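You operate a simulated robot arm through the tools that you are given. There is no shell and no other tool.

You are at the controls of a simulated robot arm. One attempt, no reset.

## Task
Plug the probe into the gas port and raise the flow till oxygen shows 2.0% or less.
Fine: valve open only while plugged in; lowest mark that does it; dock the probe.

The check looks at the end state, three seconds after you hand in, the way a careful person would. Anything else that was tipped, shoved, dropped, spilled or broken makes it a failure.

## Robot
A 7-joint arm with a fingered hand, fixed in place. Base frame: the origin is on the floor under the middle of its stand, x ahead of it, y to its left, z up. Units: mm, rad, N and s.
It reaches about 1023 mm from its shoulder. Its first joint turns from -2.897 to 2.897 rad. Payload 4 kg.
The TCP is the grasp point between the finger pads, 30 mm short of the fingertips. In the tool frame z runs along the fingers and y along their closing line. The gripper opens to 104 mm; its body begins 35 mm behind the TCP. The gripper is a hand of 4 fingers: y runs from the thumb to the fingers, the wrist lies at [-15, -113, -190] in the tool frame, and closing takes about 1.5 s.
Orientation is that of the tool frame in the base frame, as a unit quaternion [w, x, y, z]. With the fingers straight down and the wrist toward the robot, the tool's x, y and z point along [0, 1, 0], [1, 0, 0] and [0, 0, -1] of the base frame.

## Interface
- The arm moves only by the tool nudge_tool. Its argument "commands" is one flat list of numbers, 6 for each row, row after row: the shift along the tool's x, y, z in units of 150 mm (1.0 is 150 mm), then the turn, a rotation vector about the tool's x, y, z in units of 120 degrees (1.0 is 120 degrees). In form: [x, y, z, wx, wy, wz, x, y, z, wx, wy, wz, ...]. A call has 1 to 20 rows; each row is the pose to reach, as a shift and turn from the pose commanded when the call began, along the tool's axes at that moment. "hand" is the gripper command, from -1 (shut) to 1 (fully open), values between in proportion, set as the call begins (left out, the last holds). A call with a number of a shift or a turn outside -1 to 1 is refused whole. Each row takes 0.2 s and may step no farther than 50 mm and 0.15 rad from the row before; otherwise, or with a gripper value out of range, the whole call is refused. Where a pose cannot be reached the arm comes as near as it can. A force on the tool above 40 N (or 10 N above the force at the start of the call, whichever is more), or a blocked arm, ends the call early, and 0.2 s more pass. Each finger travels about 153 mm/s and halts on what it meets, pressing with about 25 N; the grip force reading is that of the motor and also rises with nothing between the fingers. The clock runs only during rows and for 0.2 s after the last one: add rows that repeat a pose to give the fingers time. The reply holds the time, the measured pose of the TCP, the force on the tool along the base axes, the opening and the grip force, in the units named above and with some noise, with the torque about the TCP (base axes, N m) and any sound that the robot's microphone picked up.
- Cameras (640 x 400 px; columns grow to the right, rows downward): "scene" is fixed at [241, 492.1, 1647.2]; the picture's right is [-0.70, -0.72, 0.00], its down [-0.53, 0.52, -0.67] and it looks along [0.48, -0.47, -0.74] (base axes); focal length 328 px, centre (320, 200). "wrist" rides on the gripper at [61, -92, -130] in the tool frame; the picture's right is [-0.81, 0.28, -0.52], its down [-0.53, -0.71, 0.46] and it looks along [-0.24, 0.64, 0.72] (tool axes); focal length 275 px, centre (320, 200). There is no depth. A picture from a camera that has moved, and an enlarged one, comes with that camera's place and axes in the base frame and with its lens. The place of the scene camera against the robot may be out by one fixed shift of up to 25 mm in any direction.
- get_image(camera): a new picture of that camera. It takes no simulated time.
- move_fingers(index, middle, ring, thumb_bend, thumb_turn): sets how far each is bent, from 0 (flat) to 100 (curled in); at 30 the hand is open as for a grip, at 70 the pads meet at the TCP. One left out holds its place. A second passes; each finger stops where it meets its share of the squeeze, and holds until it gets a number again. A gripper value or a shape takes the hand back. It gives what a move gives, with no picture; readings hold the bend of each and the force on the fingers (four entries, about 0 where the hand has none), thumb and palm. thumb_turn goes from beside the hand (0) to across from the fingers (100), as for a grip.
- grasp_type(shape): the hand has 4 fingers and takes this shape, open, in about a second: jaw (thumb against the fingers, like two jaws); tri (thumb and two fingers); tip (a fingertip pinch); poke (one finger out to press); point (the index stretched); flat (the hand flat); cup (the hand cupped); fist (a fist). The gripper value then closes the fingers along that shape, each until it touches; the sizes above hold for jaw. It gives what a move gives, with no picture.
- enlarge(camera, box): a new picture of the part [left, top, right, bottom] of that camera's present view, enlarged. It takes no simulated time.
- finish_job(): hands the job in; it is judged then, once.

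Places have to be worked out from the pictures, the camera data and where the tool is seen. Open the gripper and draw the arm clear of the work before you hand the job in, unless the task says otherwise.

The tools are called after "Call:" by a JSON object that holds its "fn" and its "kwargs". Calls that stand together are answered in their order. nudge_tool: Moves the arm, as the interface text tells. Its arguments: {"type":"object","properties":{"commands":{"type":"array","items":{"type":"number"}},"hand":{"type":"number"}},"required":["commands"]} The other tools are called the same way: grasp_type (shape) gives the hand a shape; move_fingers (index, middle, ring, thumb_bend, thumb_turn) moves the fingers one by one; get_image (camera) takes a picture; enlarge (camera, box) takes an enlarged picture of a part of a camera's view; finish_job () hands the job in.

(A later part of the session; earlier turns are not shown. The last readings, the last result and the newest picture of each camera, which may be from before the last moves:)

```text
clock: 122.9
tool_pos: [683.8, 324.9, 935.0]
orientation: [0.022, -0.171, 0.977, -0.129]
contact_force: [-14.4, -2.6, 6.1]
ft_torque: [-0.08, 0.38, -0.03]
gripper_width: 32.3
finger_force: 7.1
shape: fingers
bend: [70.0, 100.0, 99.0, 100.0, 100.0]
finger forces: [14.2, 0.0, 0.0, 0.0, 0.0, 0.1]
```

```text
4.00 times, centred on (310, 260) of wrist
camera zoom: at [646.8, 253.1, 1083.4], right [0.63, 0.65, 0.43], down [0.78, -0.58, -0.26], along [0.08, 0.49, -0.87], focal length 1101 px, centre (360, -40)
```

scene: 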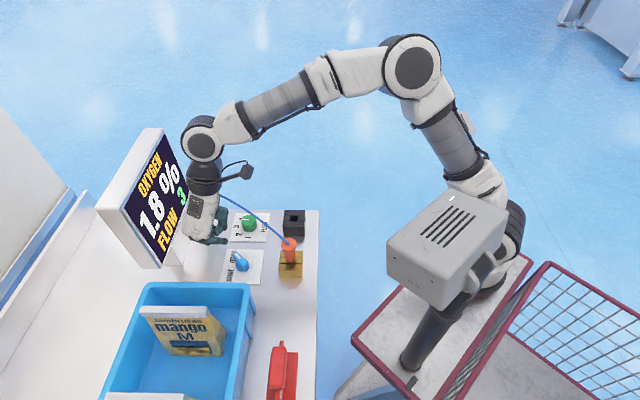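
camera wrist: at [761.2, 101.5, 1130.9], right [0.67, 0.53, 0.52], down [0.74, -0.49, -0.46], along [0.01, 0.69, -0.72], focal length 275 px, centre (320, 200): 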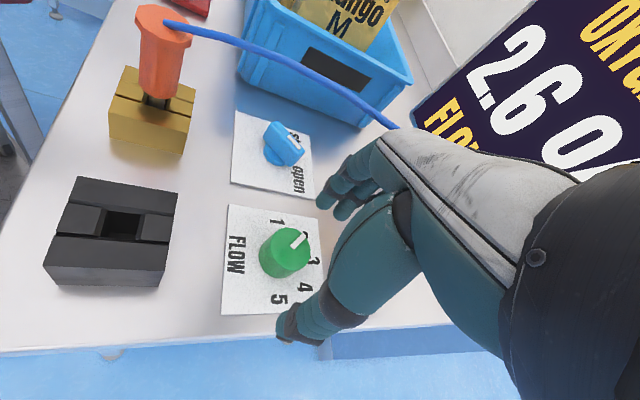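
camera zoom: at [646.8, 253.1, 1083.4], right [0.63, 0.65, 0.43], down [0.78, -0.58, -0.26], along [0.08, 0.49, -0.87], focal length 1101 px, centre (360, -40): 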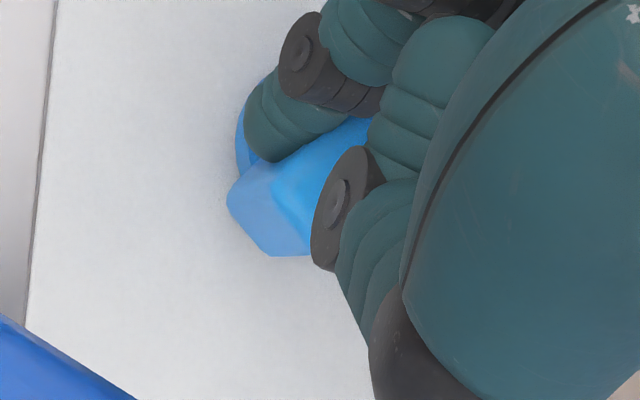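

Force jumped to 14 N: the bar is against its stop. I ease off and look at the bar's angle without the finger pressing.

Call:
{"fn": "nudge_tool", "kwargs": {"commands": [0.015, 0.01, -0.0027, 0, 0, 0, 0.05, 0.02, -0.006, 0, 0, 0, 0.05, -0.023, -0.167, 0, 0, 0, 0.05, -0.066, -0.328, 0, 0, 0, 0.05, -0.109, -0.489, 0, 0, 0, 0.05, -0.152, -0.65, 0, 0, 0, 0.05, -0.152, -0.65, 0, 0, 0]}}

Call:
{"fn": "enlarge", "kwargs": {"camera": "scene", "box": [90, 120, 320, 290]}}

Call:
{"fn": "enlarge", "kwargs": {"camera": "scene", "box": [210, 205, 280, 290]}}

Call:
{"fn": "get_image", "kwargs": {"camera": "wrist"}}

```text
clock: 124.5
tool_pos: [676.0, 326.7, 1034.7]
orientation: [0.023, -0.172, 0.976, -0.128]
contact_force: [0.5, 1.2, 0.3]
ft_torque: [0.02, 0.0, 0.0]
gripper_width: 30.0
finger_force: 0.0
shape: fingers
bend: [70.0, 100.0, 99.0, 100.0, 100.0]
finger forces: [0.1, 0.0, 0.0, 0.0, 0.0, 0.1]
```

```text
2.35 times, centred on (205, 205) of scene
camera zoom: at [241.0, 492.1, 1647.2], right [-0.7, -0.72, 0.0], down [-0.53, 0.52, -0.67], along [0.48, -0.47, -0.74], focal length 773 px, centre (591, 188)
```

zoom: 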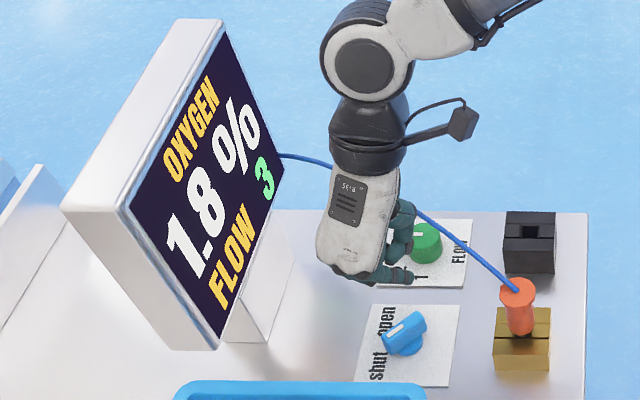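

```text
4.71 times, centred on (245, 248) of scene
camera zoom: at [241.0, 492.1, 1647.2], right [-0.7, -0.72, 0.0], down [-0.53, 0.52, -0.67], along [0.48, -0.47, -0.74], focal length 1546 px, centre (673, -24)
```

zoom: 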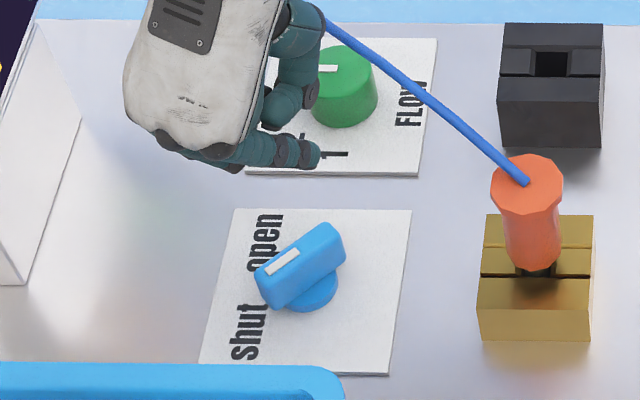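

```text
taken
camera wrist: at [638.6, 253.4, 1183.0], right [0.63, 0.65, 0.43], down [0.78, -0.58, -0.25], along [0.08, 0.49, -0.87], focal length 275 px, centre (320, 200)
```

wrist: 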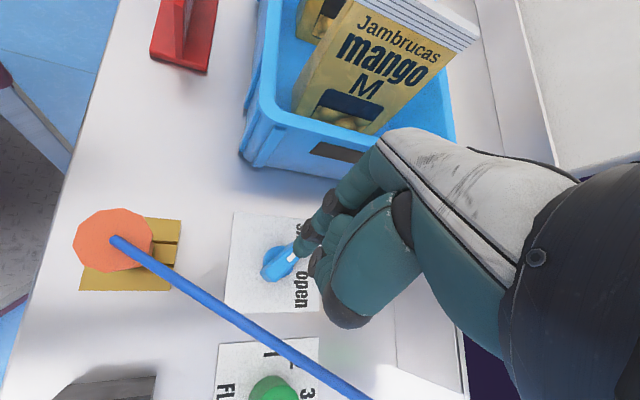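

The bar is back exactly where it began, on "shut"; the display keeps holding the 1.8 % reading. Now I rise, level the hand, and return to jaw to fetch the probe.

Call:
{"fn": "nudge_tool", "kwargs": {"commands": [-0.0002, -0.0494, -0.1849, -0.031, 0, 0, -0.0003, -0.0988, -0.3697, -0.0625, 0, 0, -0.0005, -0.1482, -0.5546, -0.094, 0, 0, -0.0007, -0.1976, -0.7394, -0.125, 0, 0, -0.0007, -0.1976, -0.7394, -0.125, 0, 0]}}

Call:
{"fn": "grasp_type", "kwargs": {"shape": "jaw"}}

Call:
{"fn": "nudge_tool", "kwargs": {"commands": [0.12, -0.06, 0, 0, 0, 0.002, 0.24, -0.12, 0, 0, 0, 0.004, 0.36, -0.18, 0, 0, 0, 0.006, 0.48, -0.24, 0, 0, 0, 0.008, 0.6, -0.3, 0, 0, 0, 0.01, 0.735, -0.357, 0, 0, 0, 0.0125, 0.735, -0.357, 0, 0, 0, 0.0125], "hand": 0.7}}

Call:
{"fn": "get_image", "kwargs": {"camera": "scene"}}

Call:
{"fn": "get_image", "kwargs": {"camera": "wrist"}}

```text
clock: 125.7
tool_pos: [676.7, 327.3, 1146.7]
orientation: [-0.001, -0.172, 0.985, 0.0]
contact_force: [0.4, 0.6, 0.0]
ft_torque: [0.02, 0.03, 0.02]
gripper_width: 29.9
finger_force: 0.1
shape: fingers
bend: [70.0, 100.0, 99.0, 100.0, 100.0]
finger forces: [0.0, 0.1, 0.1, 0.0, 0.0, 0.0]
```

```text
clock: 126.6
tool_pos: [676.3, 326.9, 1146.4]
orientation: [0.0, -0.173, 0.985, 0.0]
contact_force: [0.6, 0.3, -0.4]
ft_torque: [-0.02, 0.02, -0.01]
gripper_width: 103.7
finger_force: 0.1
shape: jaw
bend: [30.0, 30.0, 30.0, 30.0, 98.0]
finger forces: [0.1, 0.0, 0.0, 0.0, 0.1, 0.1]
```

```text
clock: 128.2
tool_pos: [591.0, 239.9, 1148.2]
orientation: [0.0, -0.16, 0.987, 0.0]
contact_force: [-0.1, -0.8, 0.8]
ft_torque: [0.0, -0.01, -0.01]
gripper_width: 88.4
finger_force: 0.1
shape: jaw
bend: [27.0, 33.0, 31.0, 44.0, 98.0]
finger forces: [0.0, 0.1, 0.0, 0.1, 0.0, 0.1]
```

```text
taken
```

scene: 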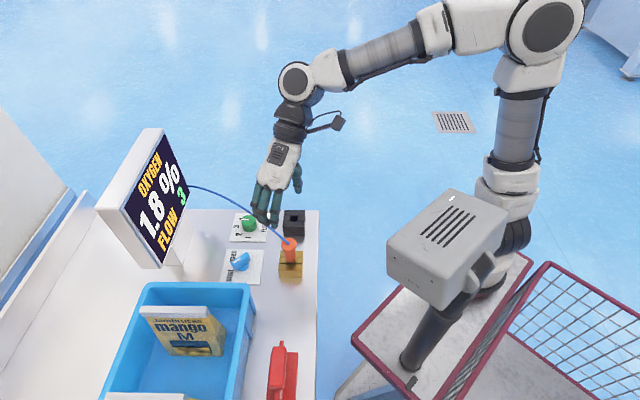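

```text
taken
camera wrist: at [562.8, 133.1, 1278.4], right [0.68, 0.52, 0.52], down [0.73, -0.51, -0.46], along [0.03, 0.69, -0.72], focal length 275 px, centre (320, 200)
```

wrist: 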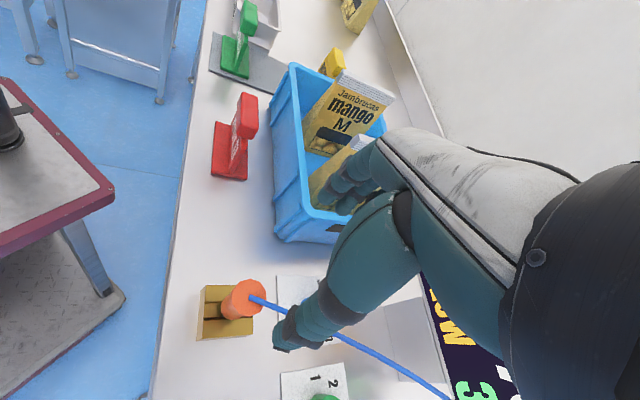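

Above the port again with a high elbow. I enlarge to measure how the probe stands before gripping it.

Call:
{"fn": "enlarge", "kwargs": {"camera": "wrist", "box": [180, 250, 320, 370]}}

Call:
{"fn": "enlarge", "kwargs": {"camera": "scene", "box": [265, 215, 320, 285]}}

```text
3.33 times, centred on (250, 310) of wrist
camera zoom: at [562.8, 133.1, 1278.4], right [0.68, 0.52, 0.52], down [0.73, -0.51, -0.46], along [0.03, 0.69, -0.72], focal length 918 px, centre (553, -167)
```

zoom: 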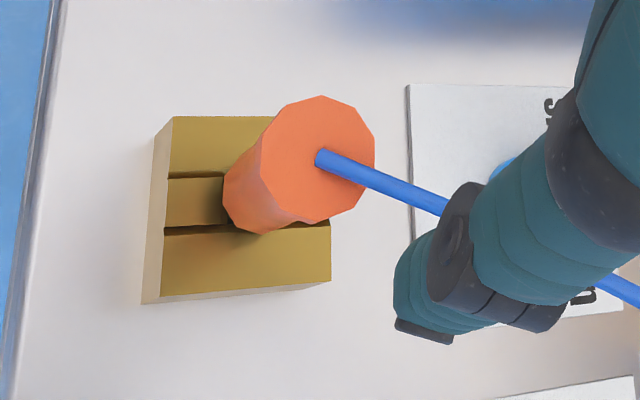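

```text
5.71 times, centred on (292, 250) of scene
camera zoom: at [241.0, 492.1, 1647.2], right [-0.7, -0.72, 0.0], down [-0.53, 0.52, -0.67], along [0.48, -0.47, -0.74], focal length 1877 px, centre (477, -86)
```

zoom: 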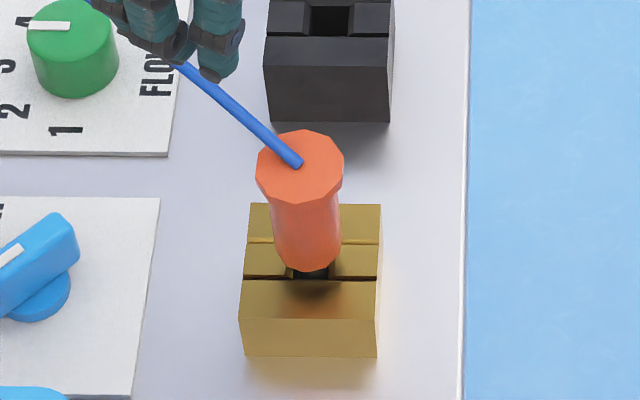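

The probe stands upright at about (595, 241.5). I descend to just above it with the hand level.

Call:
{"fn": "nudge_tool", "kwargs": {"commands": [-0.016, -0.001, 0.213, 0, 0, 0, -0.016, -0.001, 0.426, 0, 0, 0, -0.016, -0.001, 0.64, 0, 0, 0, -0.016, -0.001, 0.853, 0, 0, 0, -0.016, -0.001, 0.853, 0, 0, 0]}}

Call:
{"fn": "enlarge", "kwargs": {"camera": "wrist", "box": [200, 170, 390, 350]}}

Call:
{"fn": "enlarge", "kwargs": {"camera": "scene", "box": [255, 200, 320, 285]}}

```text
clock: 129.4
tool_pos: [594.7, 237.8, 1021.4]
orientation: [0.0, -0.16, 0.987, 0.0]
contact_force: [0.6, 0.3, -0.6]
ft_torque: [-0.02, -0.02, -0.01]
gripper_width: 88.5
finger_force: 0.0
shape: jaw
bend: [27.0, 33.0, 31.0, 44.0, 98.0]
finger forces: [0.0, 0.0, 0.0, 0.0, 0.0, 0.1]
```

```text
2.22 times, centred on (295, 260) of wrist
camera zoom: at [565.8, 131.7, 1150.6], right [0.68, 0.52, 0.52], down [0.73, -0.51, -0.46], along [0.03, 0.69, -0.72], focal length 612 px, centre (376, 67)
```

zoom: 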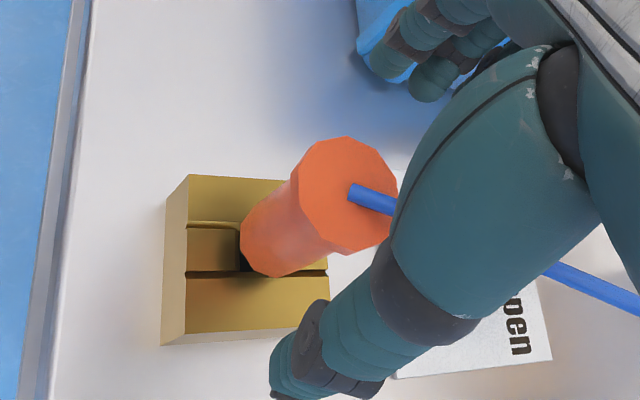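

```text
4.71 times, centred on (288, 242) of scene
camera zoom: at [241.0, 492.1, 1647.2], right [-0.7, -0.72, 0.0], down [-0.53, 0.52, -0.67], along [0.48, -0.47, -0.74], focal length 1546 px, centre (473, 0)
```

zoom: 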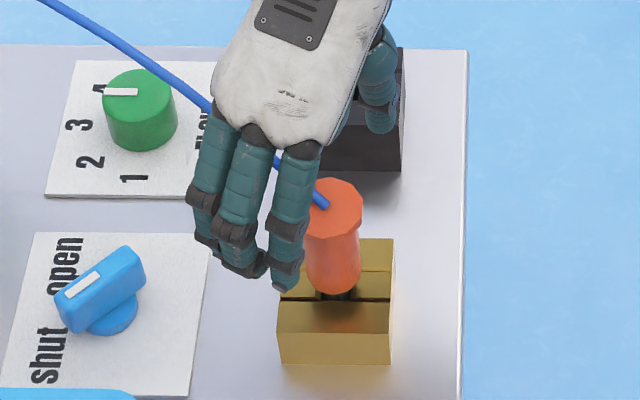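

Comparing with where I released it, the hand should shift +4 mm in x; both views agree. I do that and slide down around the probe to the old grip height.

Call:
{"fn": "nudge_tool", "kwargs": {"commands": [0.028, -0.004, 0, 0, 0, 0, 0.028, -0.004, 0.094, 0, 0, 0, 0.028, -0.004, 0.188, 0, 0, 0, 0.028, -0.004, 0.282, 0, 0, 0, 0.028, -0.004, 0.367, 0, 0, 0, 0.028, -0.004, 0.367, 0, 0, 0], "hand": 0.6}}

Call:
{"fn": "nudge_tool", "kwargs": {"commands": [0, 0, 0, 0, 0, 0, 0, 0, 0, 0, 0, 0, 0, 0, 0, 0, 0, 0], "hand": -0.25}}

Call:
{"fn": "enlarge", "kwargs": {"camera": "wrist", "box": [220, 150, 400, 350]}}

Call:
{"fn": "enlarge", "kwargs": {"camera": "scene", "box": [275, 225, 315, 275]}}

```text
clock: 130.8
tool_pos: [591.3, 236.7, 967.3]
orientation: [0.001, -0.16, 0.987, 0.0]
contact_force: [0.0, -0.9, -0.2]
ft_torque: [-0.01, -0.01, 0.04]
gripper_width: 83.3
finger_force: 0.2
shape: jaw
bend: [27.0, 34.0, 31.0, 49.0, 99.0]
finger forces: [0.0, 0.1, 0.0, 0.0, 0.0, 0.0]
```

```text
clock: 131.6
tool_pos: [590.4, 236.2, 964.8]
orientation: [0.0, -0.159, 0.987, 0.0]
contact_force: [0.0, 0.7, 0.7]
ft_torque: [0.01, 0.02, 0.04]
gripper_width: 39.2
finger_force: 0.1
shape: jaw
bend: [74.0, 50.0, 47.0, 73.0, 100.0]
finger forces: [0.1, 0.0, 0.0, 0.1, 0.1, 0.0]
```

```text
2.00 times, centred on (310, 250) of wrist
camera zoom: at [563.2, 130.1, 1096.2], right [0.68, 0.52, 0.52], down [0.73, -0.51, -0.46], along [0.03, 0.69, -0.72], focal length 551 px, centre (340, 100)
```

zoom: 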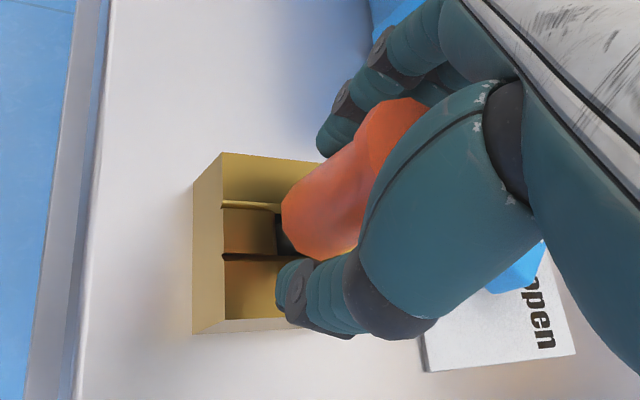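

```text
8.00 times, centred on (295, 250) of scene
camera zoom: at [241.0, 492.1, 1647.2], right [-0.7, -0.72, 0.0], down [-0.53, 0.52, -0.67], along [0.48, -0.47, -0.74], focal length 2627 px, centre (520, -200)
```

zoom: 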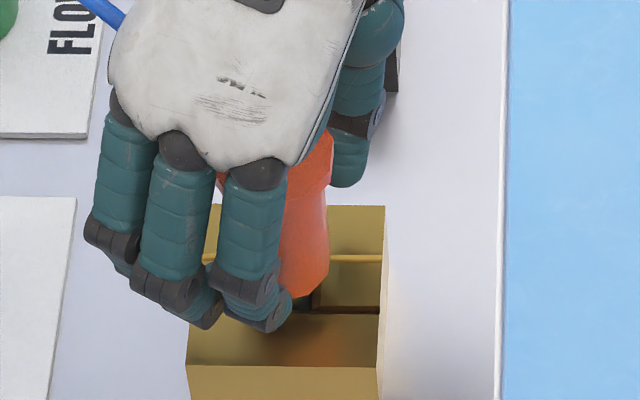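

Close to the earlier grip relation; I shift another 3 mm in x, then close until light contact and then firmly.

Call:
{"fn": "nudge_tool", "kwargs": {"commands": [0.018, -0.008, 0, 0, 0, 0, 0.018, -0.008, 0, 0, 0, 0]}}

Call:
{"fn": "nudge_tool", "kwargs": {"commands": [0, 0, 0, 0, 0, 0, 0, 0, 0, 0, 0, 0, 0, 0, 0, 0, 0, 0], "hand": -0.48}}

Call:
{"fn": "enlarge", "kwargs": {"camera": "wrist", "box": [220, 150, 400, 350]}}

Call:
{"fn": "enlarge", "kwargs": {"camera": "scene", "box": [275, 225, 315, 275]}}

```text
clock: 132.2
tool_pos: [587.6, 234.8, 966.3]
orientation: [0.0, -0.16, 0.987, 0.001]
contact_force: [-0.3, 0.0, 0.1]
ft_torque: [-0.01, 0.01, -0.04]
gripper_width: 39.7
finger_force: 0.0
shape: jaw
bend: [74.0, 50.0, 47.0, 73.0, 100.0]
finger forces: [0.1, 0.0, 0.0, 0.0, 0.0, 0.1]
```

```text
clock: 133.0
tool_pos: [587.8, 234.5, 966.5]
orientation: [0.0, -0.159, 0.987, 0.0]
contact_force: [0.6, 0.7, -0.1]
ft_torque: [-0.03, -0.01, 0.01]
gripper_width: 27.1
finger_force: 0.0
shape: jaw
bend: [74.0, 55.0, 53.0, 74.0, 100.0]
finger forces: [0.1, 0.1, 0.1, 0.1, 0.3, 0.1]
```

```text
2.00 times, centred on (310, 250) of wrist
camera zoom: at [560.3, 128.3, 1095.8], right [0.68, 0.52, 0.52], down [0.73, -0.51, -0.46], along [0.03, 0.69, -0.72], focal length 551 px, centre (340, 100)
```

zoom: 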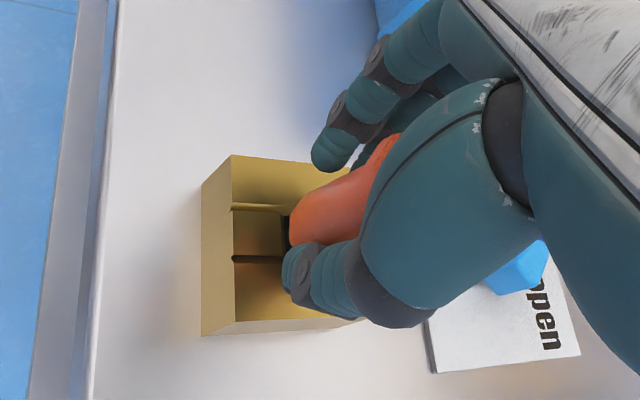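

```text
8.00 times, centred on (295, 250) of scene
camera zoom: at [241.0, 492.1, 1647.2], right [-0.7, -0.72, 0.0], down [-0.53, 0.52, -0.67], along [0.48, -0.47, -0.74], focal length 2627 px, centre (520, -200)
```

zoom: 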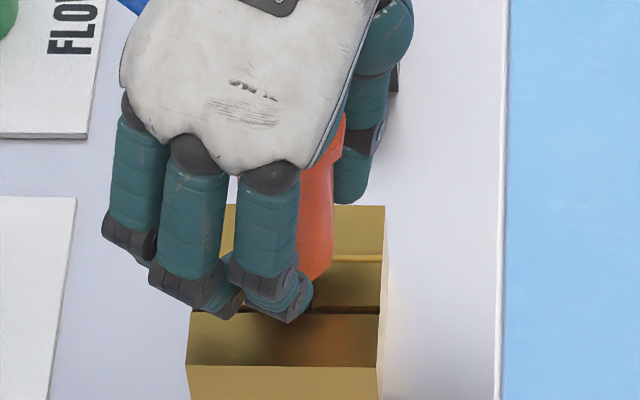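

The lateral relation matches the earlier successful grip (the probe has tipped slightly within its play, against the thumb). I close firmly.

Call:
{"fn": "nudge_tool", "kwargs": {"commands": [0, 0, 0, 0, 0, 0, 0, 0, 0, 0, 0, 0, 0, 0, 0, 0, 0, 0, 0, 0, 0, 0, 0, 0], "hand": -0.8}}

Call:
{"fn": "enlarge", "kwargs": {"camera": "wrist", "box": [220, 150, 400, 350]}}

Call:
{"fn": "enlarge", "kwargs": {"camera": "scene", "box": [275, 225, 315, 275]}}

```text
clock: 134.0
tool_pos: [589.1, 234.9, 966.6]
orientation: [0.0, -0.16, 0.987, 0.0]
contact_force: [1.1, 0.0, 0.3]
ft_torque: [0.0, 0.0, 0.0]
gripper_width: 19.2
finger_force: 25.1
shape: jaw
bend: [72.0, 57.0, 71.0, 75.0, 100.0]
finger forces: [10.3, 7.8, 1.8, 0.0, 20.2, 0.1]
```

```text
2.00 times, centred on (310, 250) of wrist
camera zoom: at [560.3, 128.3, 1095.8], right [0.68, 0.52, 0.52], down [0.73, -0.51, -0.46], along [0.03, 0.69, -0.72], focal length 551 px, centre (340, 100)
```

zoom: 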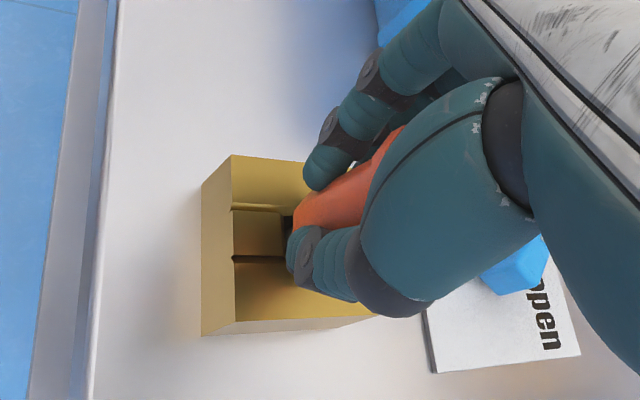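

```text
8.00 times, centred on (295, 250) of scene
camera zoom: at [241.0, 492.1, 1647.2], right [-0.7, -0.72, 0.0], down [-0.53, 0.52, -0.67], along [0.48, -0.47, -0.74], focal length 2627 px, centre (520, -200)
```

zoom: 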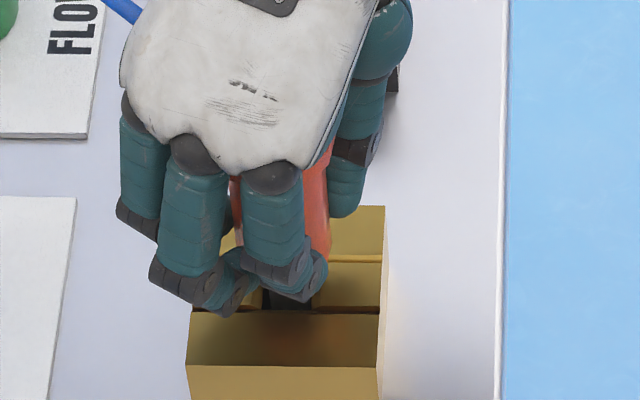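

Gripped with 10, 8 and 20 N. I lift straight up slowly, 75 mm, and inspect the hang.

Call:
{"fn": "nudge_tool", "kwargs": {"commands": [0, 0, -0.033, 0, 0, 0, 0, 0, -0.067, 0, 0, 0, 0, 0, -0.133, 0, 0, 0, 0, 0, -0.2, 0, 0, 0, 0, 0, -0.267, 0, 0, 0, 0, 0, -0.333, 0, 0, 0, 0, 0, -0.4, 0, 0, 0, 0, 0, -0.467, 0, 0, 0, 0, 0, -0.533, 0, 0, 0, 0, 0, -0.533, 0, 0, 0]}}

Call:
{"fn": "get_image", "kwargs": {"camera": "scene"}}

Call:
{"fn": "enlarge", "kwargs": {"camera": "wrist", "box": [230, 190, 360, 310]}}

Call:
{"fn": "enlarge", "kwargs": {"camera": "scene", "box": [260, 195, 320, 275]}}

```text
clock: 136.2
tool_pos: [589.0, 234.6, 1047.0]
orientation: [-0.001, -0.16, 0.987, 0.0]
contact_force: [0.3, -0.1, -1.3]
ft_torque: [-0.01, 0.0, 0.02]
gripper_width: 19.5
finger_force: 25.4
shape: jaw
bend: [72.0, 57.0, 71.0, 75.0, 100.0]
finger forces: [10.3, 7.7, 1.9, 0.0, 19.9, 0.0]
```

```text
taken
```

scene: 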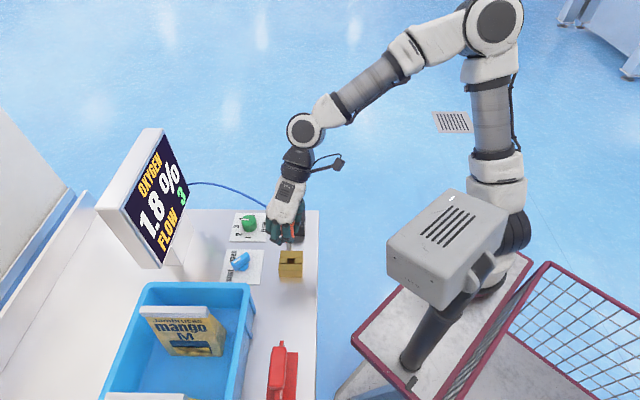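

```text
3.33 times, centred on (295, 250) of wrist
camera zoom: at [560.3, 128.7, 1176.1], right [0.68, 0.52, 0.52], down [0.73, -0.51, -0.46], along [0.03, 0.69, -0.72], focal length 918 px, centre (403, 33)
```

zoom: 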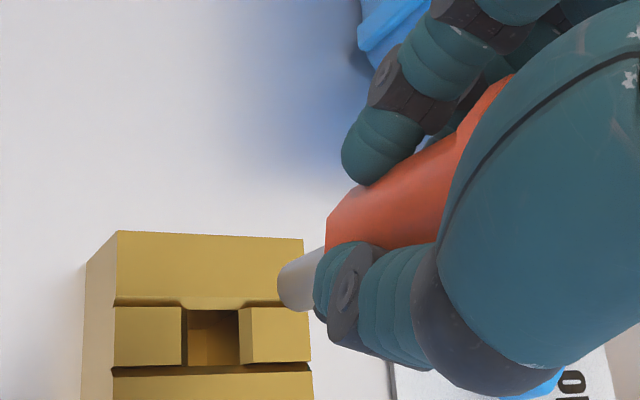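

```text
5.00 times, centred on (290, 235) of scene
camera zoom: at [241.0, 492.1, 1647.2], right [-0.7, -0.72, 0.0], down [-0.53, 0.52, -0.67], along [0.48, -0.47, -0.74], focal length 1642 px, centre (470, 25)
```

zoom: 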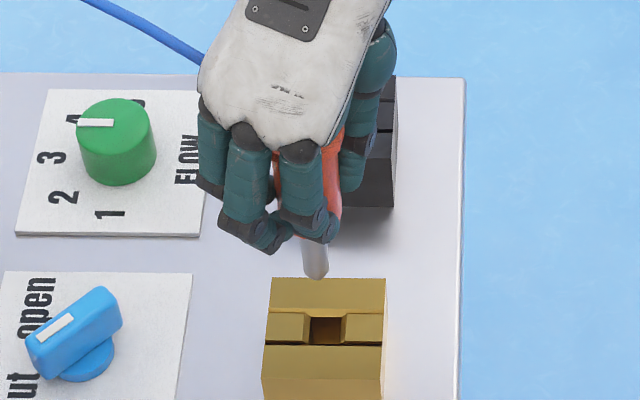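

The probe hangs nearly straight (about 2° lean). I correct that and carry it level, plug tip ~35 mm above everything, over to the dock.

Call:
{"fn": "nudge_tool", "kwargs": {"commands": [-0.063, -0.127, -0.03, 0.013, -0.006, 0, -0.126, -0.253, -0.05, 0.013, -0.006, 0, -0.189, -0.38, -0.05, 0.013, -0.006, 0, -0.251, -0.507, -0.05, 0.013, -0.006, 0, -0.314, -0.633, -0.05, 0.013, -0.006, 0, -0.377, -0.76, -0.05, 0.013, -0.006, 0, -0.377, -0.76, -0.05, 0.013, -0.006, 0]}}

Call:
{"fn": "get_image", "kwargs": {"camera": "wrist"}}

Call:
{"fn": "enlarge", "kwargs": {"camera": "wrist", "box": [220, 210, 350, 340]}}

Call:
{"fn": "enlarge", "kwargs": {"camera": "scene", "box": [260, 165, 325, 245]}}

```text
clock: 137.8
tool_pos: [676.7, 144.0, 1053.9]
orientation: [0.008, -0.16, 0.987, -0.013]
contact_force: [0.5, -1.1, -1.1]
ft_torque: [0.02, 0.0, 0.01]
gripper_width: 19.4
finger_force: 24.9
shape: jaw
bend: [72.0, 57.0, 71.0, 75.0, 100.0]
finger forces: [10.3, 8.0, 2.1, 0.0, 19.9, 0.1]
```

```text
taken
camera wrist: at [646.6, 40.7, 1185.4], right [0.67, 0.53, 0.52], down [0.74, -0.52, -0.43], along [0.04, 0.67, -0.74], focal length 275 px, centre (320, 200)
```

wrist: 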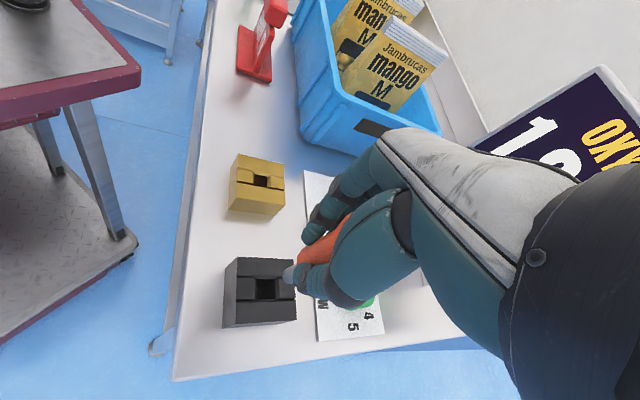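

```text
3.08 times, centred on (285, 275) of wrist
camera zoom: at [646.6, 40.7, 1185.4], right [0.67, 0.53, 0.52], down [0.74, -0.52, -0.43], along [0.04, 0.67, -0.74], focal length 847 px, centre (428, -31)
```

zoom: 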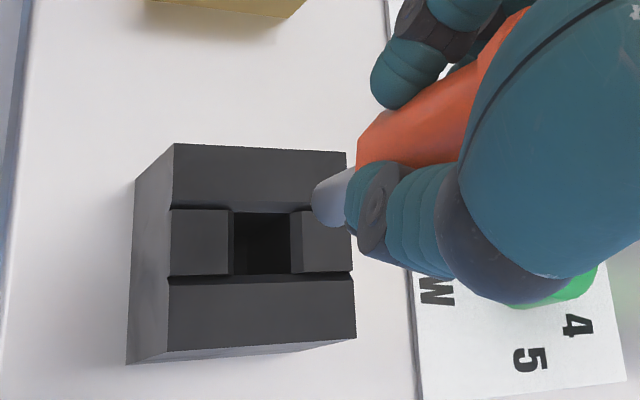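

```text
5.00 times, centred on (292, 205) of scene
camera zoom: at [241.0, 492.1, 1647.2], right [-0.7, -0.72, 0.0], down [-0.53, 0.52, -0.67], along [0.48, -0.47, -0.74], focal length 1642 px, centre (458, 175)
```

zoom: 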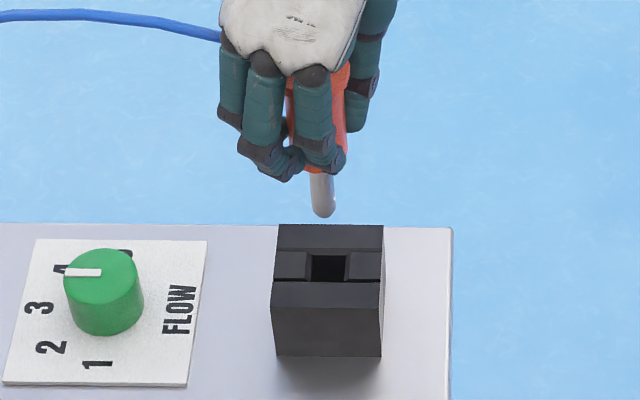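

Over the dock the plug tip is within ~2 mm of the hole, with a ~2.5° residual lean. I correct both and lower 32 mm, to about 13 mm above the dock, for a final look.

Call:
{"fn": "nudge_tool", "kwargs": {"commands": [0.007, 0.0205, 0.05, 0.0077, -0.0058, 0, 0.014, 0.041, 0.1, 0.0153, -0.0115, 0, 0.014, 0.041, 0.16, 0.0153, -0.0115, 0, 0.014, 0.041, 0.2133, 0.0153, -0.0115, 0, 0.014, 0.041, 0.2133, 0.0153, -0.0115, 0]}}

Call:
{"fn": "enlarge", "kwargs": {"camera": "wrist", "box": [230, 210, 350, 330]}}

Call:
{"fn": "enlarge", "kwargs": {"camera": "scene", "box": [265, 180, 320, 245]}}

```text
clock: 139.0
tool_pos: [673.1, 148.7, 1021.4]
orientation: [0.022, -0.16, 0.987, -0.026]
contact_force: [-0.2, 0.7, -0.5]
ft_torque: [0.0, 0.07, 0.01]
gripper_width: 19.3
finger_force: 24.4
shape: jaw
bend: [72.0, 57.0, 71.0, 75.0, 100.0]
finger forces: [10.3, 8.1, 2.2, 0.0, 19.9, 0.1]
```

```text
3.33 times, centred on (290, 270) of wrist
camera zoom: at [639.2, 48.6, 1154.1], right [0.65, 0.54, 0.53], down [0.75, -0.53, -0.39], along [0.07, 0.66, -0.75], focal length 918 px, centre (420, -33)
```

zoom: 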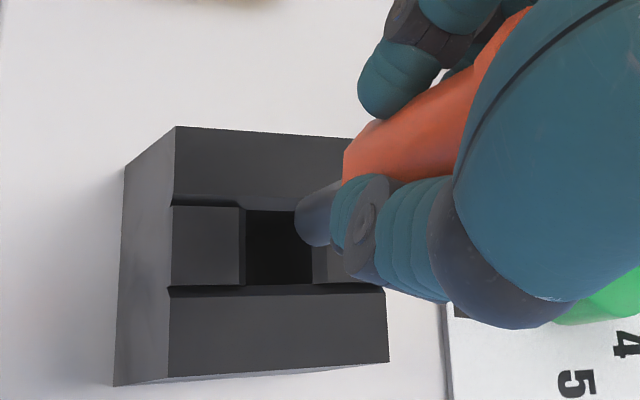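

```text
6.15 times, centred on (292, 212) of scene
camera zoom: at [241.0, 492.1, 1647.2], right [-0.7, -0.72, 0.0], down [-0.53, 0.52, -0.67], along [0.48, -0.47, -0.74], focal length 2021 px, centre (489, 123)
```

zoom: 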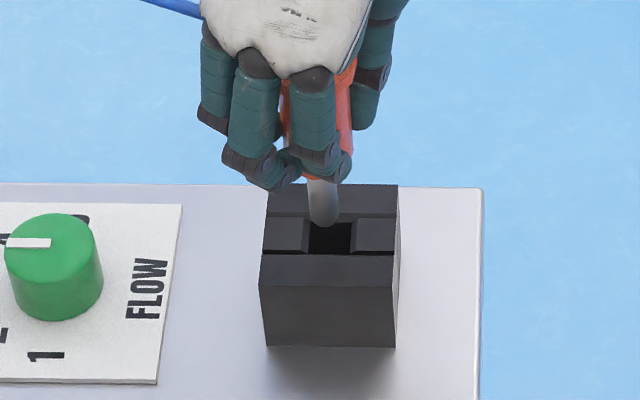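

Tip is about 13 mm above the hole, within 2 mm of centre. I trim by that and lower 25 mm into the dock.

Call:
{"fn": "nudge_tool", "kwargs": {"commands": [0.007, -0.0103, 0, 0, 0, 0, 0.009, -0.007, 0.0556, 0, 0, 0, 0.011, -0.004, 0.1111, 0, 0, 0, 0.0128, -0.0006, 0.1667, 0, 0, 0, 0.0128, -0.0006, 0.1667, 0, 0, 0]}}

Call:
{"fn": "enlarge", "kwargs": {"camera": "wrist", "box": [230, 210, 350, 330]}}

Call:
{"fn": "enlarge", "kwargs": {"camera": "scene", "box": [265, 180, 320, 245]}}

```text
clock: 140.2
tool_pos: [673.9, 148.2, 996.3]
orientation: [0.023, -0.16, 0.986, -0.026]
contact_force: [0.1, -0.6, -0.7]
ft_torque: [0.01, 0.01, 0.0]
gripper_width: 19.2
finger_force: 24.7
shape: jaw
bend: [72.0, 57.0, 71.0, 75.0, 100.0]
finger forces: [10.3, 8.3, 2.4, 0.1, 19.8, 0.1]
```

```text
3.33 times, centred on (290, 270) of wrist
camera zoom: at [639.3, 47.4, 1128.7], right [0.65, 0.54, 0.53], down [0.75, -0.53, -0.39], along [0.07, 0.66, -0.75], focal length 918 px, centre (420, -33)
```

zoom: 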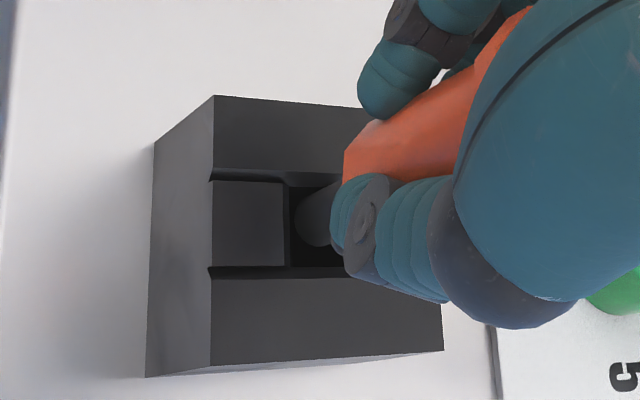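

```text
6.15 times, centred on (292, 212) of scene
camera zoom: at [241.0, 492.1, 1647.2], right [-0.7, -0.72, 0.0], down [-0.53, 0.52, -0.67], along [0.48, -0.47, -0.74], focal length 2021 px, centre (489, 123)
```

zoom: 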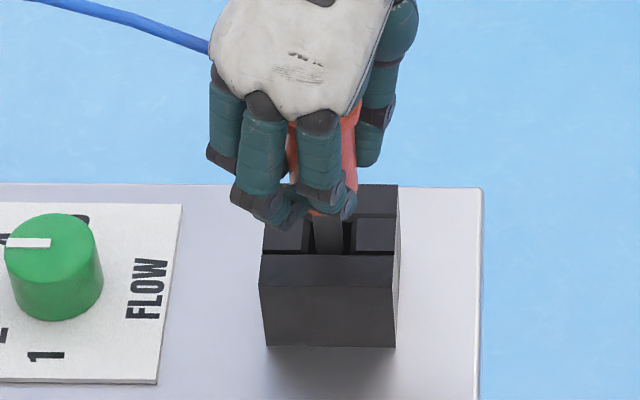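

The plug is inside the dock hole, centred, no contact force. I lower another 22 mm.

Call:
{"fn": "nudge_tool", "kwargs": {"commands": [0.0017, 0.0029, 0.0489, 0, 0, 0, 0.0034, 0.0057, 0.0978, 0, 0, 0, 0.0051, 0.0086, 0.1467, 0, 0, 0, 0.0051, 0.0086, 0.1467, 0, 0, 0]}}

Call:
{"fn": "enlarge", "kwargs": {"camera": "wrist", "box": [230, 210, 350, 330]}}

Call:
{"fn": "enlarge", "kwargs": {"camera": "scene", "box": [265, 180, 320, 245]}}

```text
clock: 141.2
tool_pos: [674.5, 147.7, 974.3]
orientation: [0.023, -0.16, 0.987, -0.026]
contact_force: [0.0, 0.6, -0.8]
ft_torque: [-0.02, 0.0, 0.01]
gripper_width: 19.4
finger_force: 24.7
shape: jaw
bend: [72.0, 57.0, 71.0, 76.0, 100.0]
finger forces: [10.5, 8.9, 3.0, 0.1, 19.6, 0.1]
```

```text
3.33 times, centred on (290, 270) of wrist
camera zoom: at [638.7, 47.6, 1106.4], right [0.65, 0.54, 0.53], down [0.75, -0.53, -0.39], along [0.07, 0.66, -0.75], focal length 918 px, centre (420, -33)
```

zoom: 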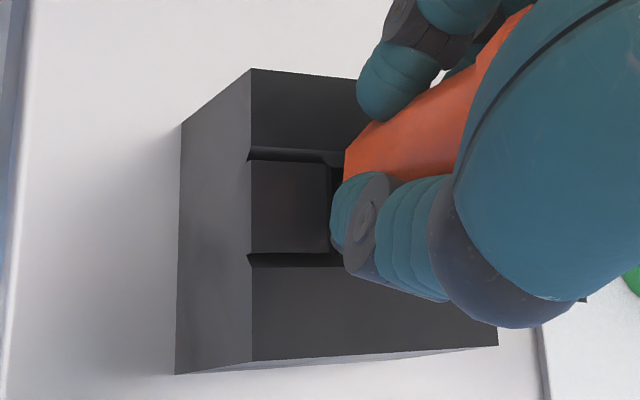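

```text
6.15 times, centred on (292, 212) of scene
camera zoom: at [241.0, 492.1, 1647.2], right [-0.7, -0.72, 0.0], down [-0.53, 0.52, -0.67], along [0.48, -0.47, -0.74], focal length 2021 px, centre (489, 123)
```

zoom: 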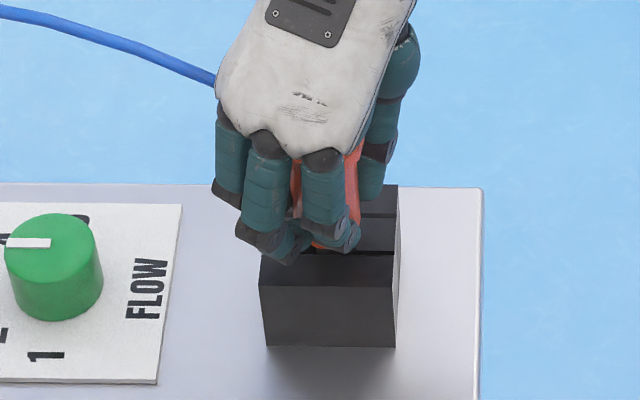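

Still free at TCP 974. I lower in small steps until the body seats on the dock.

Call:
{"fn": "nudge_tool", "kwargs": {"commands": [0.0005, 0.0008, 0.0133, 0, 0, 0, 0.0009, 0.0016, 0.0267, 0, 0, 0, 0.0014, 0.0023, 0.04, 0, 0, 0, 0.0014, 0.0023, 0.04, 0, 0, 0]}}

Call:
{"fn": "nudge_tool", "kwargs": {"commands": [0.0002, 0.0004, 0.0067, 0, 0, 0, 0.0005, 0.0008, 0.0133, 0, 0, 0, 0.0005, 0.0008, 0.0133, 0, 0, 0]}}

Call:
{"fn": "enlarge", "kwargs": {"camera": "scene", "box": [265, 180, 320, 245]}}

Call:
{"fn": "enlarge", "kwargs": {"camera": "wrist", "box": [230, 190, 360, 320]}}

```text
clock: 142.2
tool_pos: [673.4, 147.4, 968.4]
orientation: [0.023, -0.16, 0.986, -0.026]
contact_force: [0.1, 0.3, -1.1]
ft_torque: [0.0, 0.02, 0.03]
gripper_width: 19.2
finger_force: 24.8
shape: jaw
bend: [72.0, 57.0, 71.0, 76.0, 100.0]
finger forces: [10.6, 8.8, 3.0, 0.0, 19.7, 0.0]
```

```text
clock: 143.0
tool_pos: [673.9, 146.5, 966.2]
orientation: [0.024, -0.16, 0.986, -0.026]
contact_force: [0.6, 0.1, -0.9]
ft_torque: [-0.02, 0.03, 0.0]
gripper_width: 19.2
finger_force: 24.9
shape: jaw
bend: [72.0, 57.0, 71.0, 76.0, 100.0]
finger forces: [10.4, 8.9, 3.0, 0.0, 19.7, 0.1]
```

```text
6.15 times, centred on (292, 212) of scene
camera zoom: at [241.0, 492.1, 1647.2], right [-0.7, -0.72, 0.0], down [-0.53, 0.52, -0.67], along [0.48, -0.47, -0.74], focal length 2021 px, centre (489, 123)
```

zoom: 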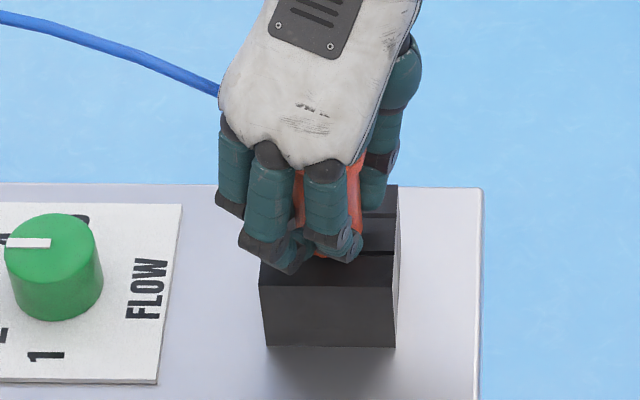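

```text
3.08 times, centred on (295, 255) of wrist
camera zoom: at [638.9, 46.7, 1098.9], right [0.65, 0.54, 0.53], down [0.75, -0.53, -0.39], along [0.07, 0.66, -0.75], focal length 847 px, centre (397, 31)
```

zoom: 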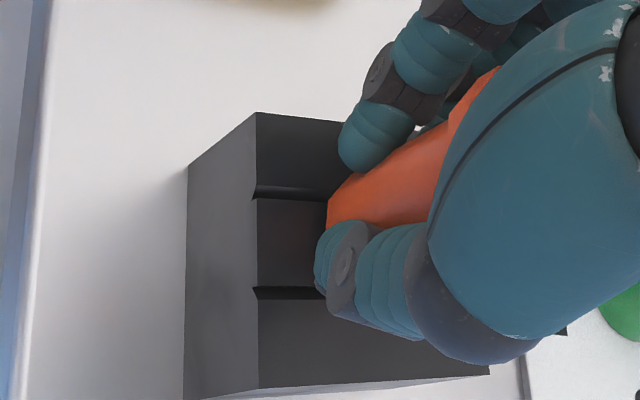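

Not seated yet. I continue 2 mm at a time.

Call:
{"fn": "nudge_tool", "kwargs": {"commands": [0.0002, 0.0004, 0.0067, 0, 0, 0, 0.0005, 0.0008, 0.0133, 0, 0, 0, 0.0005, 0.0008, 0.0133, 0, 0, 0]}}

Call:
{"fn": "nudge_tool", "kwargs": {"commands": [0.0002, 0.0004, 0.0067, 0, 0, 0, 0.0005, 0.0008, 0.0133, 0, 0, 0, 0.0005, 0.0008, 0.0133, 0, 0, 0]}}

Call:
{"fn": "enlarge", "kwargs": {"camera": "scene", "box": [275, 195, 310, 235]}}

```text
clock: 143.8
tool_pos: [674.0, 148.7, 965.0]
orientation: [0.024, -0.16, 0.986, -0.026]
contact_force: [0.1, 0.0, 13.0]
ft_torque: [-0.01, -0.07, 0.03]
gripper_width: 19.6
finger_force: 25.5
shape: jaw
bend: [72.0, 57.0, 71.0, 76.0, 100.0]
finger forces: [11.4, 9.8, 3.4, 0.0, 21.5, 0.0]
```

```text
clock: 144.6
tool_pos: [673.1, 147.3, 963.1]
orientation: [0.024, -0.16, 0.986, -0.027]
contact_force: [-1.0, 2.2, 15.8]
ft_torque: [0.2, -0.07, 0.03]
gripper_width: 20.2
finger_force: 24.9
shape: jaw
bend: [73.0, 57.0, 71.0, 77.0, 100.0]
finger forces: [12.2, 9.9, 6.8, 0.1, 18.3, 0.0]
```

```text
10.00 times, centred on (292, 215) of scene
camera zoom: at [241.0, 492.1, 1647.2], right [-0.7, -0.72, 0.0], down [-0.53, 0.52, -0.67], along [0.48, -0.47, -0.74], focal length 3284 px, centre (595, 50)
```

zoom: 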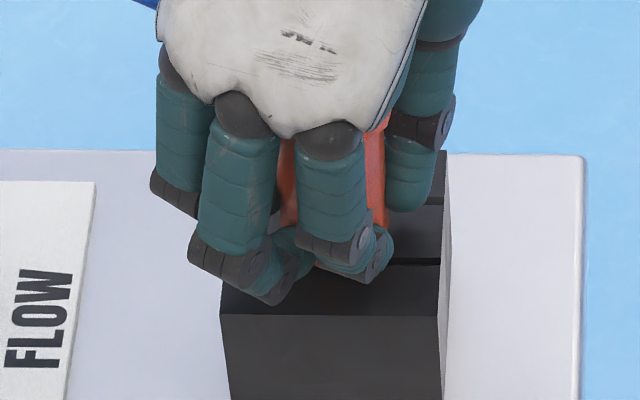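

Seated (13–16 N upward). I relieve the pressure and open the fingers gently.

Call:
{"fn": "nudge_tool", "kwargs": {"commands": [-0.0006, -0.001, -0.0173, 0, 0, 0, -0.0006, -0.001, -0.0173, 0, 0, 0]}}

Call:
{"fn": "nudge_tool", "kwargs": {"commands": [0, 0, 0, 0, 0, 0, 0, 0, 0, 0, 0, 0, 0, 0, 0, 0, 0, 0], "hand": -0.2}}

Call:
{"fn": "enlarge", "kwargs": {"camera": "wrist", "box": [220, 150, 400, 350]}}

Call:
{"fn": "enlarge", "kwargs": {"camera": "scene", "box": [265, 175, 320, 245]}}

```text
clock: 145.2
tool_pos: [673.8, 147.7, 965.0]
orientation: [0.022, -0.16, 0.987, -0.026]
contact_force: [0.0, 0.2, -1.2]
ft_torque: [-0.01, -0.01, -0.06]
gripper_width: 19.5
finger_force: 25.1
shape: jaw
bend: [73.0, 57.0, 71.0, 77.0, 100.0]
finger forces: [11.0, 7.8, 5.6, 0.1, 16.6, 0.0]
```

```text
clock: 146.0
tool_pos: [673.8, 147.9, 965.1]
orientation: [0.023, -0.16, 0.986, -0.026]
contact_force: [0.4, 0.2, 0.0]
ft_torque: [-0.01, 0.0, -0.01]
gripper_width: 41.1
finger_force: 0.1
shape: jaw
bend: [74.0, 49.0, 46.0, 73.0, 100.0]
finger forces: [0.0, 0.0, 0.0, 0.0, 0.0, 0.0]
```

```text
2.00 times, centred on (310, 250) of wrist
camera zoom: at [638.9, 47.1, 1097.3], right [0.65, 0.54, 0.53], down [0.75, -0.53, -0.39], along [0.07, 0.66, -0.75], focal length 551 px, centre (340, 100)
```

zoom: 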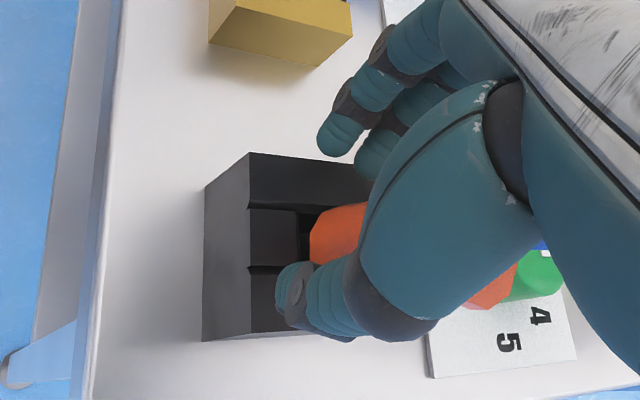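

```text
5.71 times, centred on (292, 210) of scene
camera zoom: at [241.0, 492.1, 1647.2], right [-0.7, -0.72, 0.0], down [-0.53, 0.52, -0.67], along [0.48, -0.47, -0.74], focal length 1877 px, centre (477, 143)
```

zoom: 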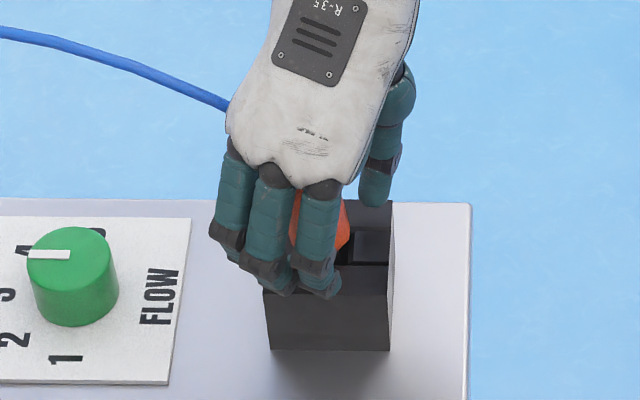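

The probe has tipped over toward the cable side inside the hand. Before moving anything I look closely at how it lies.

Call:
{"fn": "enlarge", "kwargs": {"camera": "wrist", "box": [280, 200, 420, 330]}}

Call:
{"fn": "enlarge", "kwargs": {"camera": "scene", "box": [275, 190, 310, 235]}}

Call:
{"fn": "get_image", "kwargs": {"camera": "wrist"}}

Call:
{"fn": "get_image", "kwargs": {"camera": "scene"}}

```text
3.08 times, centred on (350, 265) of wrist
camera zoom: at [638.9, 47.1, 1097.3], right [0.65, 0.54, 0.53], down [0.75, -0.53, -0.39], along [0.07, 0.66, -0.75], focal length 847 px, centre (228, 0)
```

zoom: 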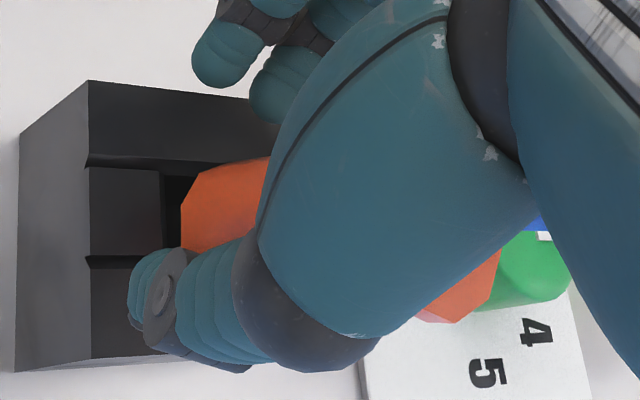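

```text
8.89 times, centred on (292, 212) of scene
camera zoom: at [241.0, 492.1, 1647.2], right [-0.7, -0.72, 0.0], down [-0.53, 0.52, -0.67], along [0.48, -0.47, -0.74], focal length 2919 px, centre (564, 89)
```

zoom: 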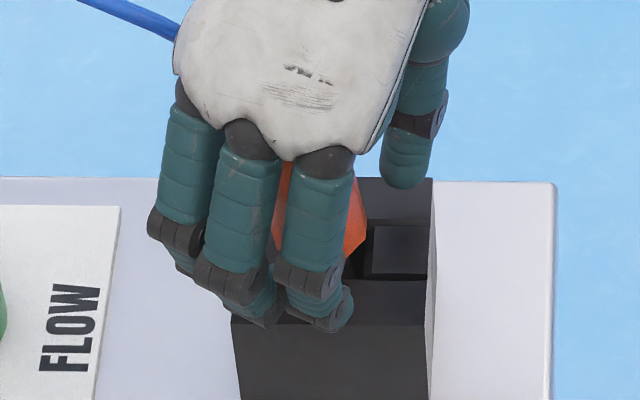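

```text
taken
camera wrist: at [638.9, 47.1, 1097.3], right [0.65, 0.54, 0.53], down [0.75, -0.53, -0.39], along [0.07, 0.66, -0.75], focal length 275 px, centre (320, 200)
```

wrist: 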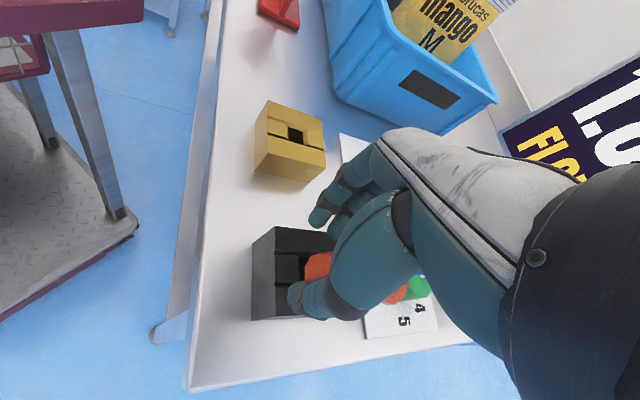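

```text
taken
```

scene: 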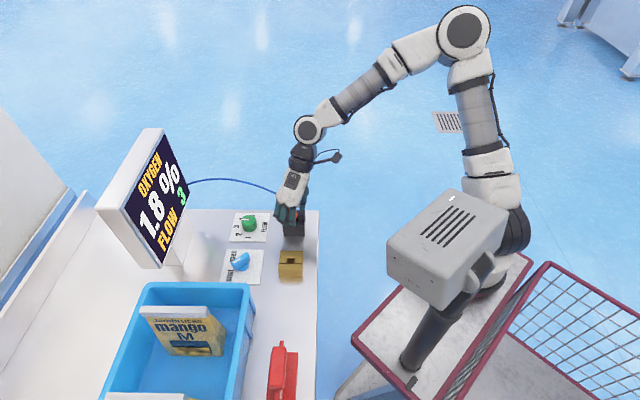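

Working it through, the plug is fully in the hole and the probe only leans by the hole's play (about 11°), because the index stayed closed when I half-opened. I open fully, rise, and look at it.

Call:
{"fn": "nudge_tool", "kwargs": {"commands": [0, 0, 0, 0, 0, 0, 0, 0, 0, 0, 0, 0, 0, 0, 0, 0, 0, 0, -0.0047, -0.0078, -0.1333, 0, 0, 0, -0.0093, -0.0156, -0.2667, 0, 0, 0, -0.014, -0.0234, -0.4, 0, 0, 0, -0.0198, -0.033, -0.5667, 0, 0, 0, -0.0198, -0.033, -0.5667, 0, 0, 0], "hand": 0.7}}

Call:
{"fn": "get_image", "kwargs": {"camera": "wrist"}}

Call:
{"fn": "enlarge", "kwargs": {"camera": "wrist", "box": [200, 190, 380, 350]}}

Call:
{"fn": "enlarge", "kwargs": {"camera": "scene", "box": [260, 165, 325, 245]}}

```text
clock: 147.8
tool_pos: [673.2, 149.0, 1050.7]
orientation: [0.023, -0.16, 0.986, -0.026]
contact_force: [1.0, 0.2, -0.5]
ft_torque: [0.0, 0.02, 0.01]
gripper_width: 88.3
finger_force: 0.1
shape: jaw
bend: [27.0, 33.0, 31.0, 44.0, 99.0]
finger forces: [0.1, 0.1, 0.0, 0.0, 0.0, 0.0]
```

```text
taken
camera wrist: at [638.8, 48.2, 1183.1], right [0.65, 0.54, 0.53], down [0.75, -0.53, -0.39], along [0.07, 0.66, -0.75], focal length 275 px, centre (320, 200)
```

wrist: 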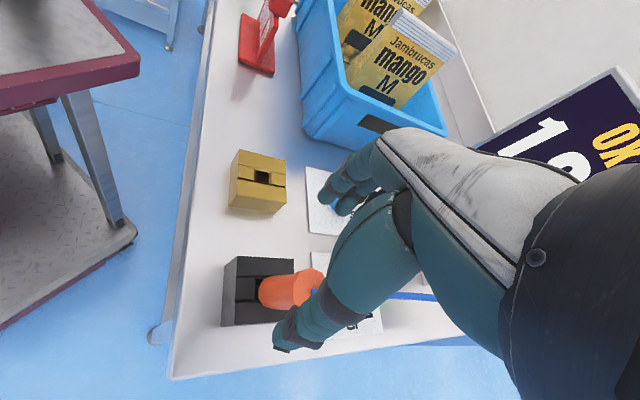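

```text
2.50 times, centred on (290, 270) of wrist
camera zoom: at [638.8, 48.2, 1183.1], right [0.65, 0.54, 0.53], down [0.75, -0.53, -0.39], along [0.07, 0.66, -0.75], focal length 688 px, centre (395, 25)
```

zoom: 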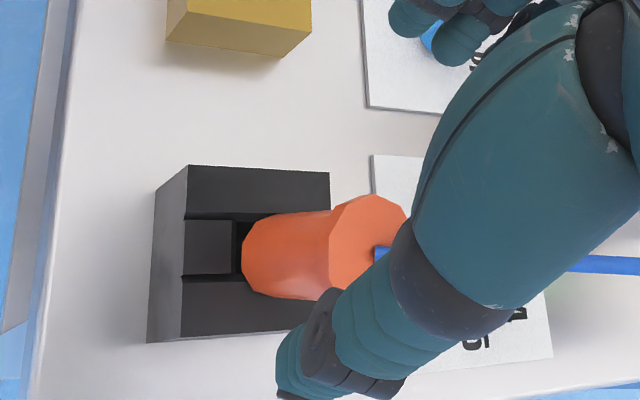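

```text
5.00 times, centred on (292, 205) of scene
camera zoom: at [241.0, 492.1, 1647.2], right [-0.7, -0.72, 0.0], down [-0.53, 0.52, -0.67], along [0.48, -0.47, -0.74], focal length 1642 px, centre (458, 175)
```

zoom: 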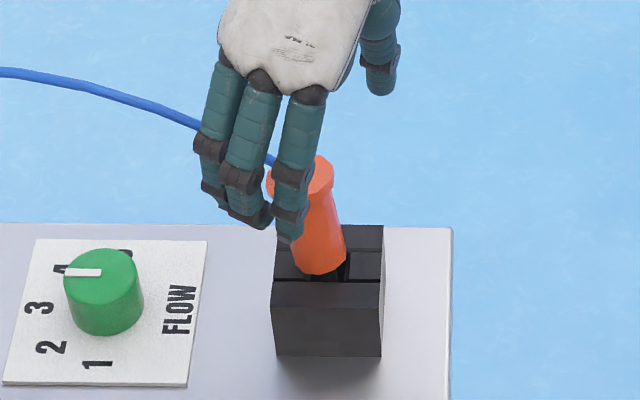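

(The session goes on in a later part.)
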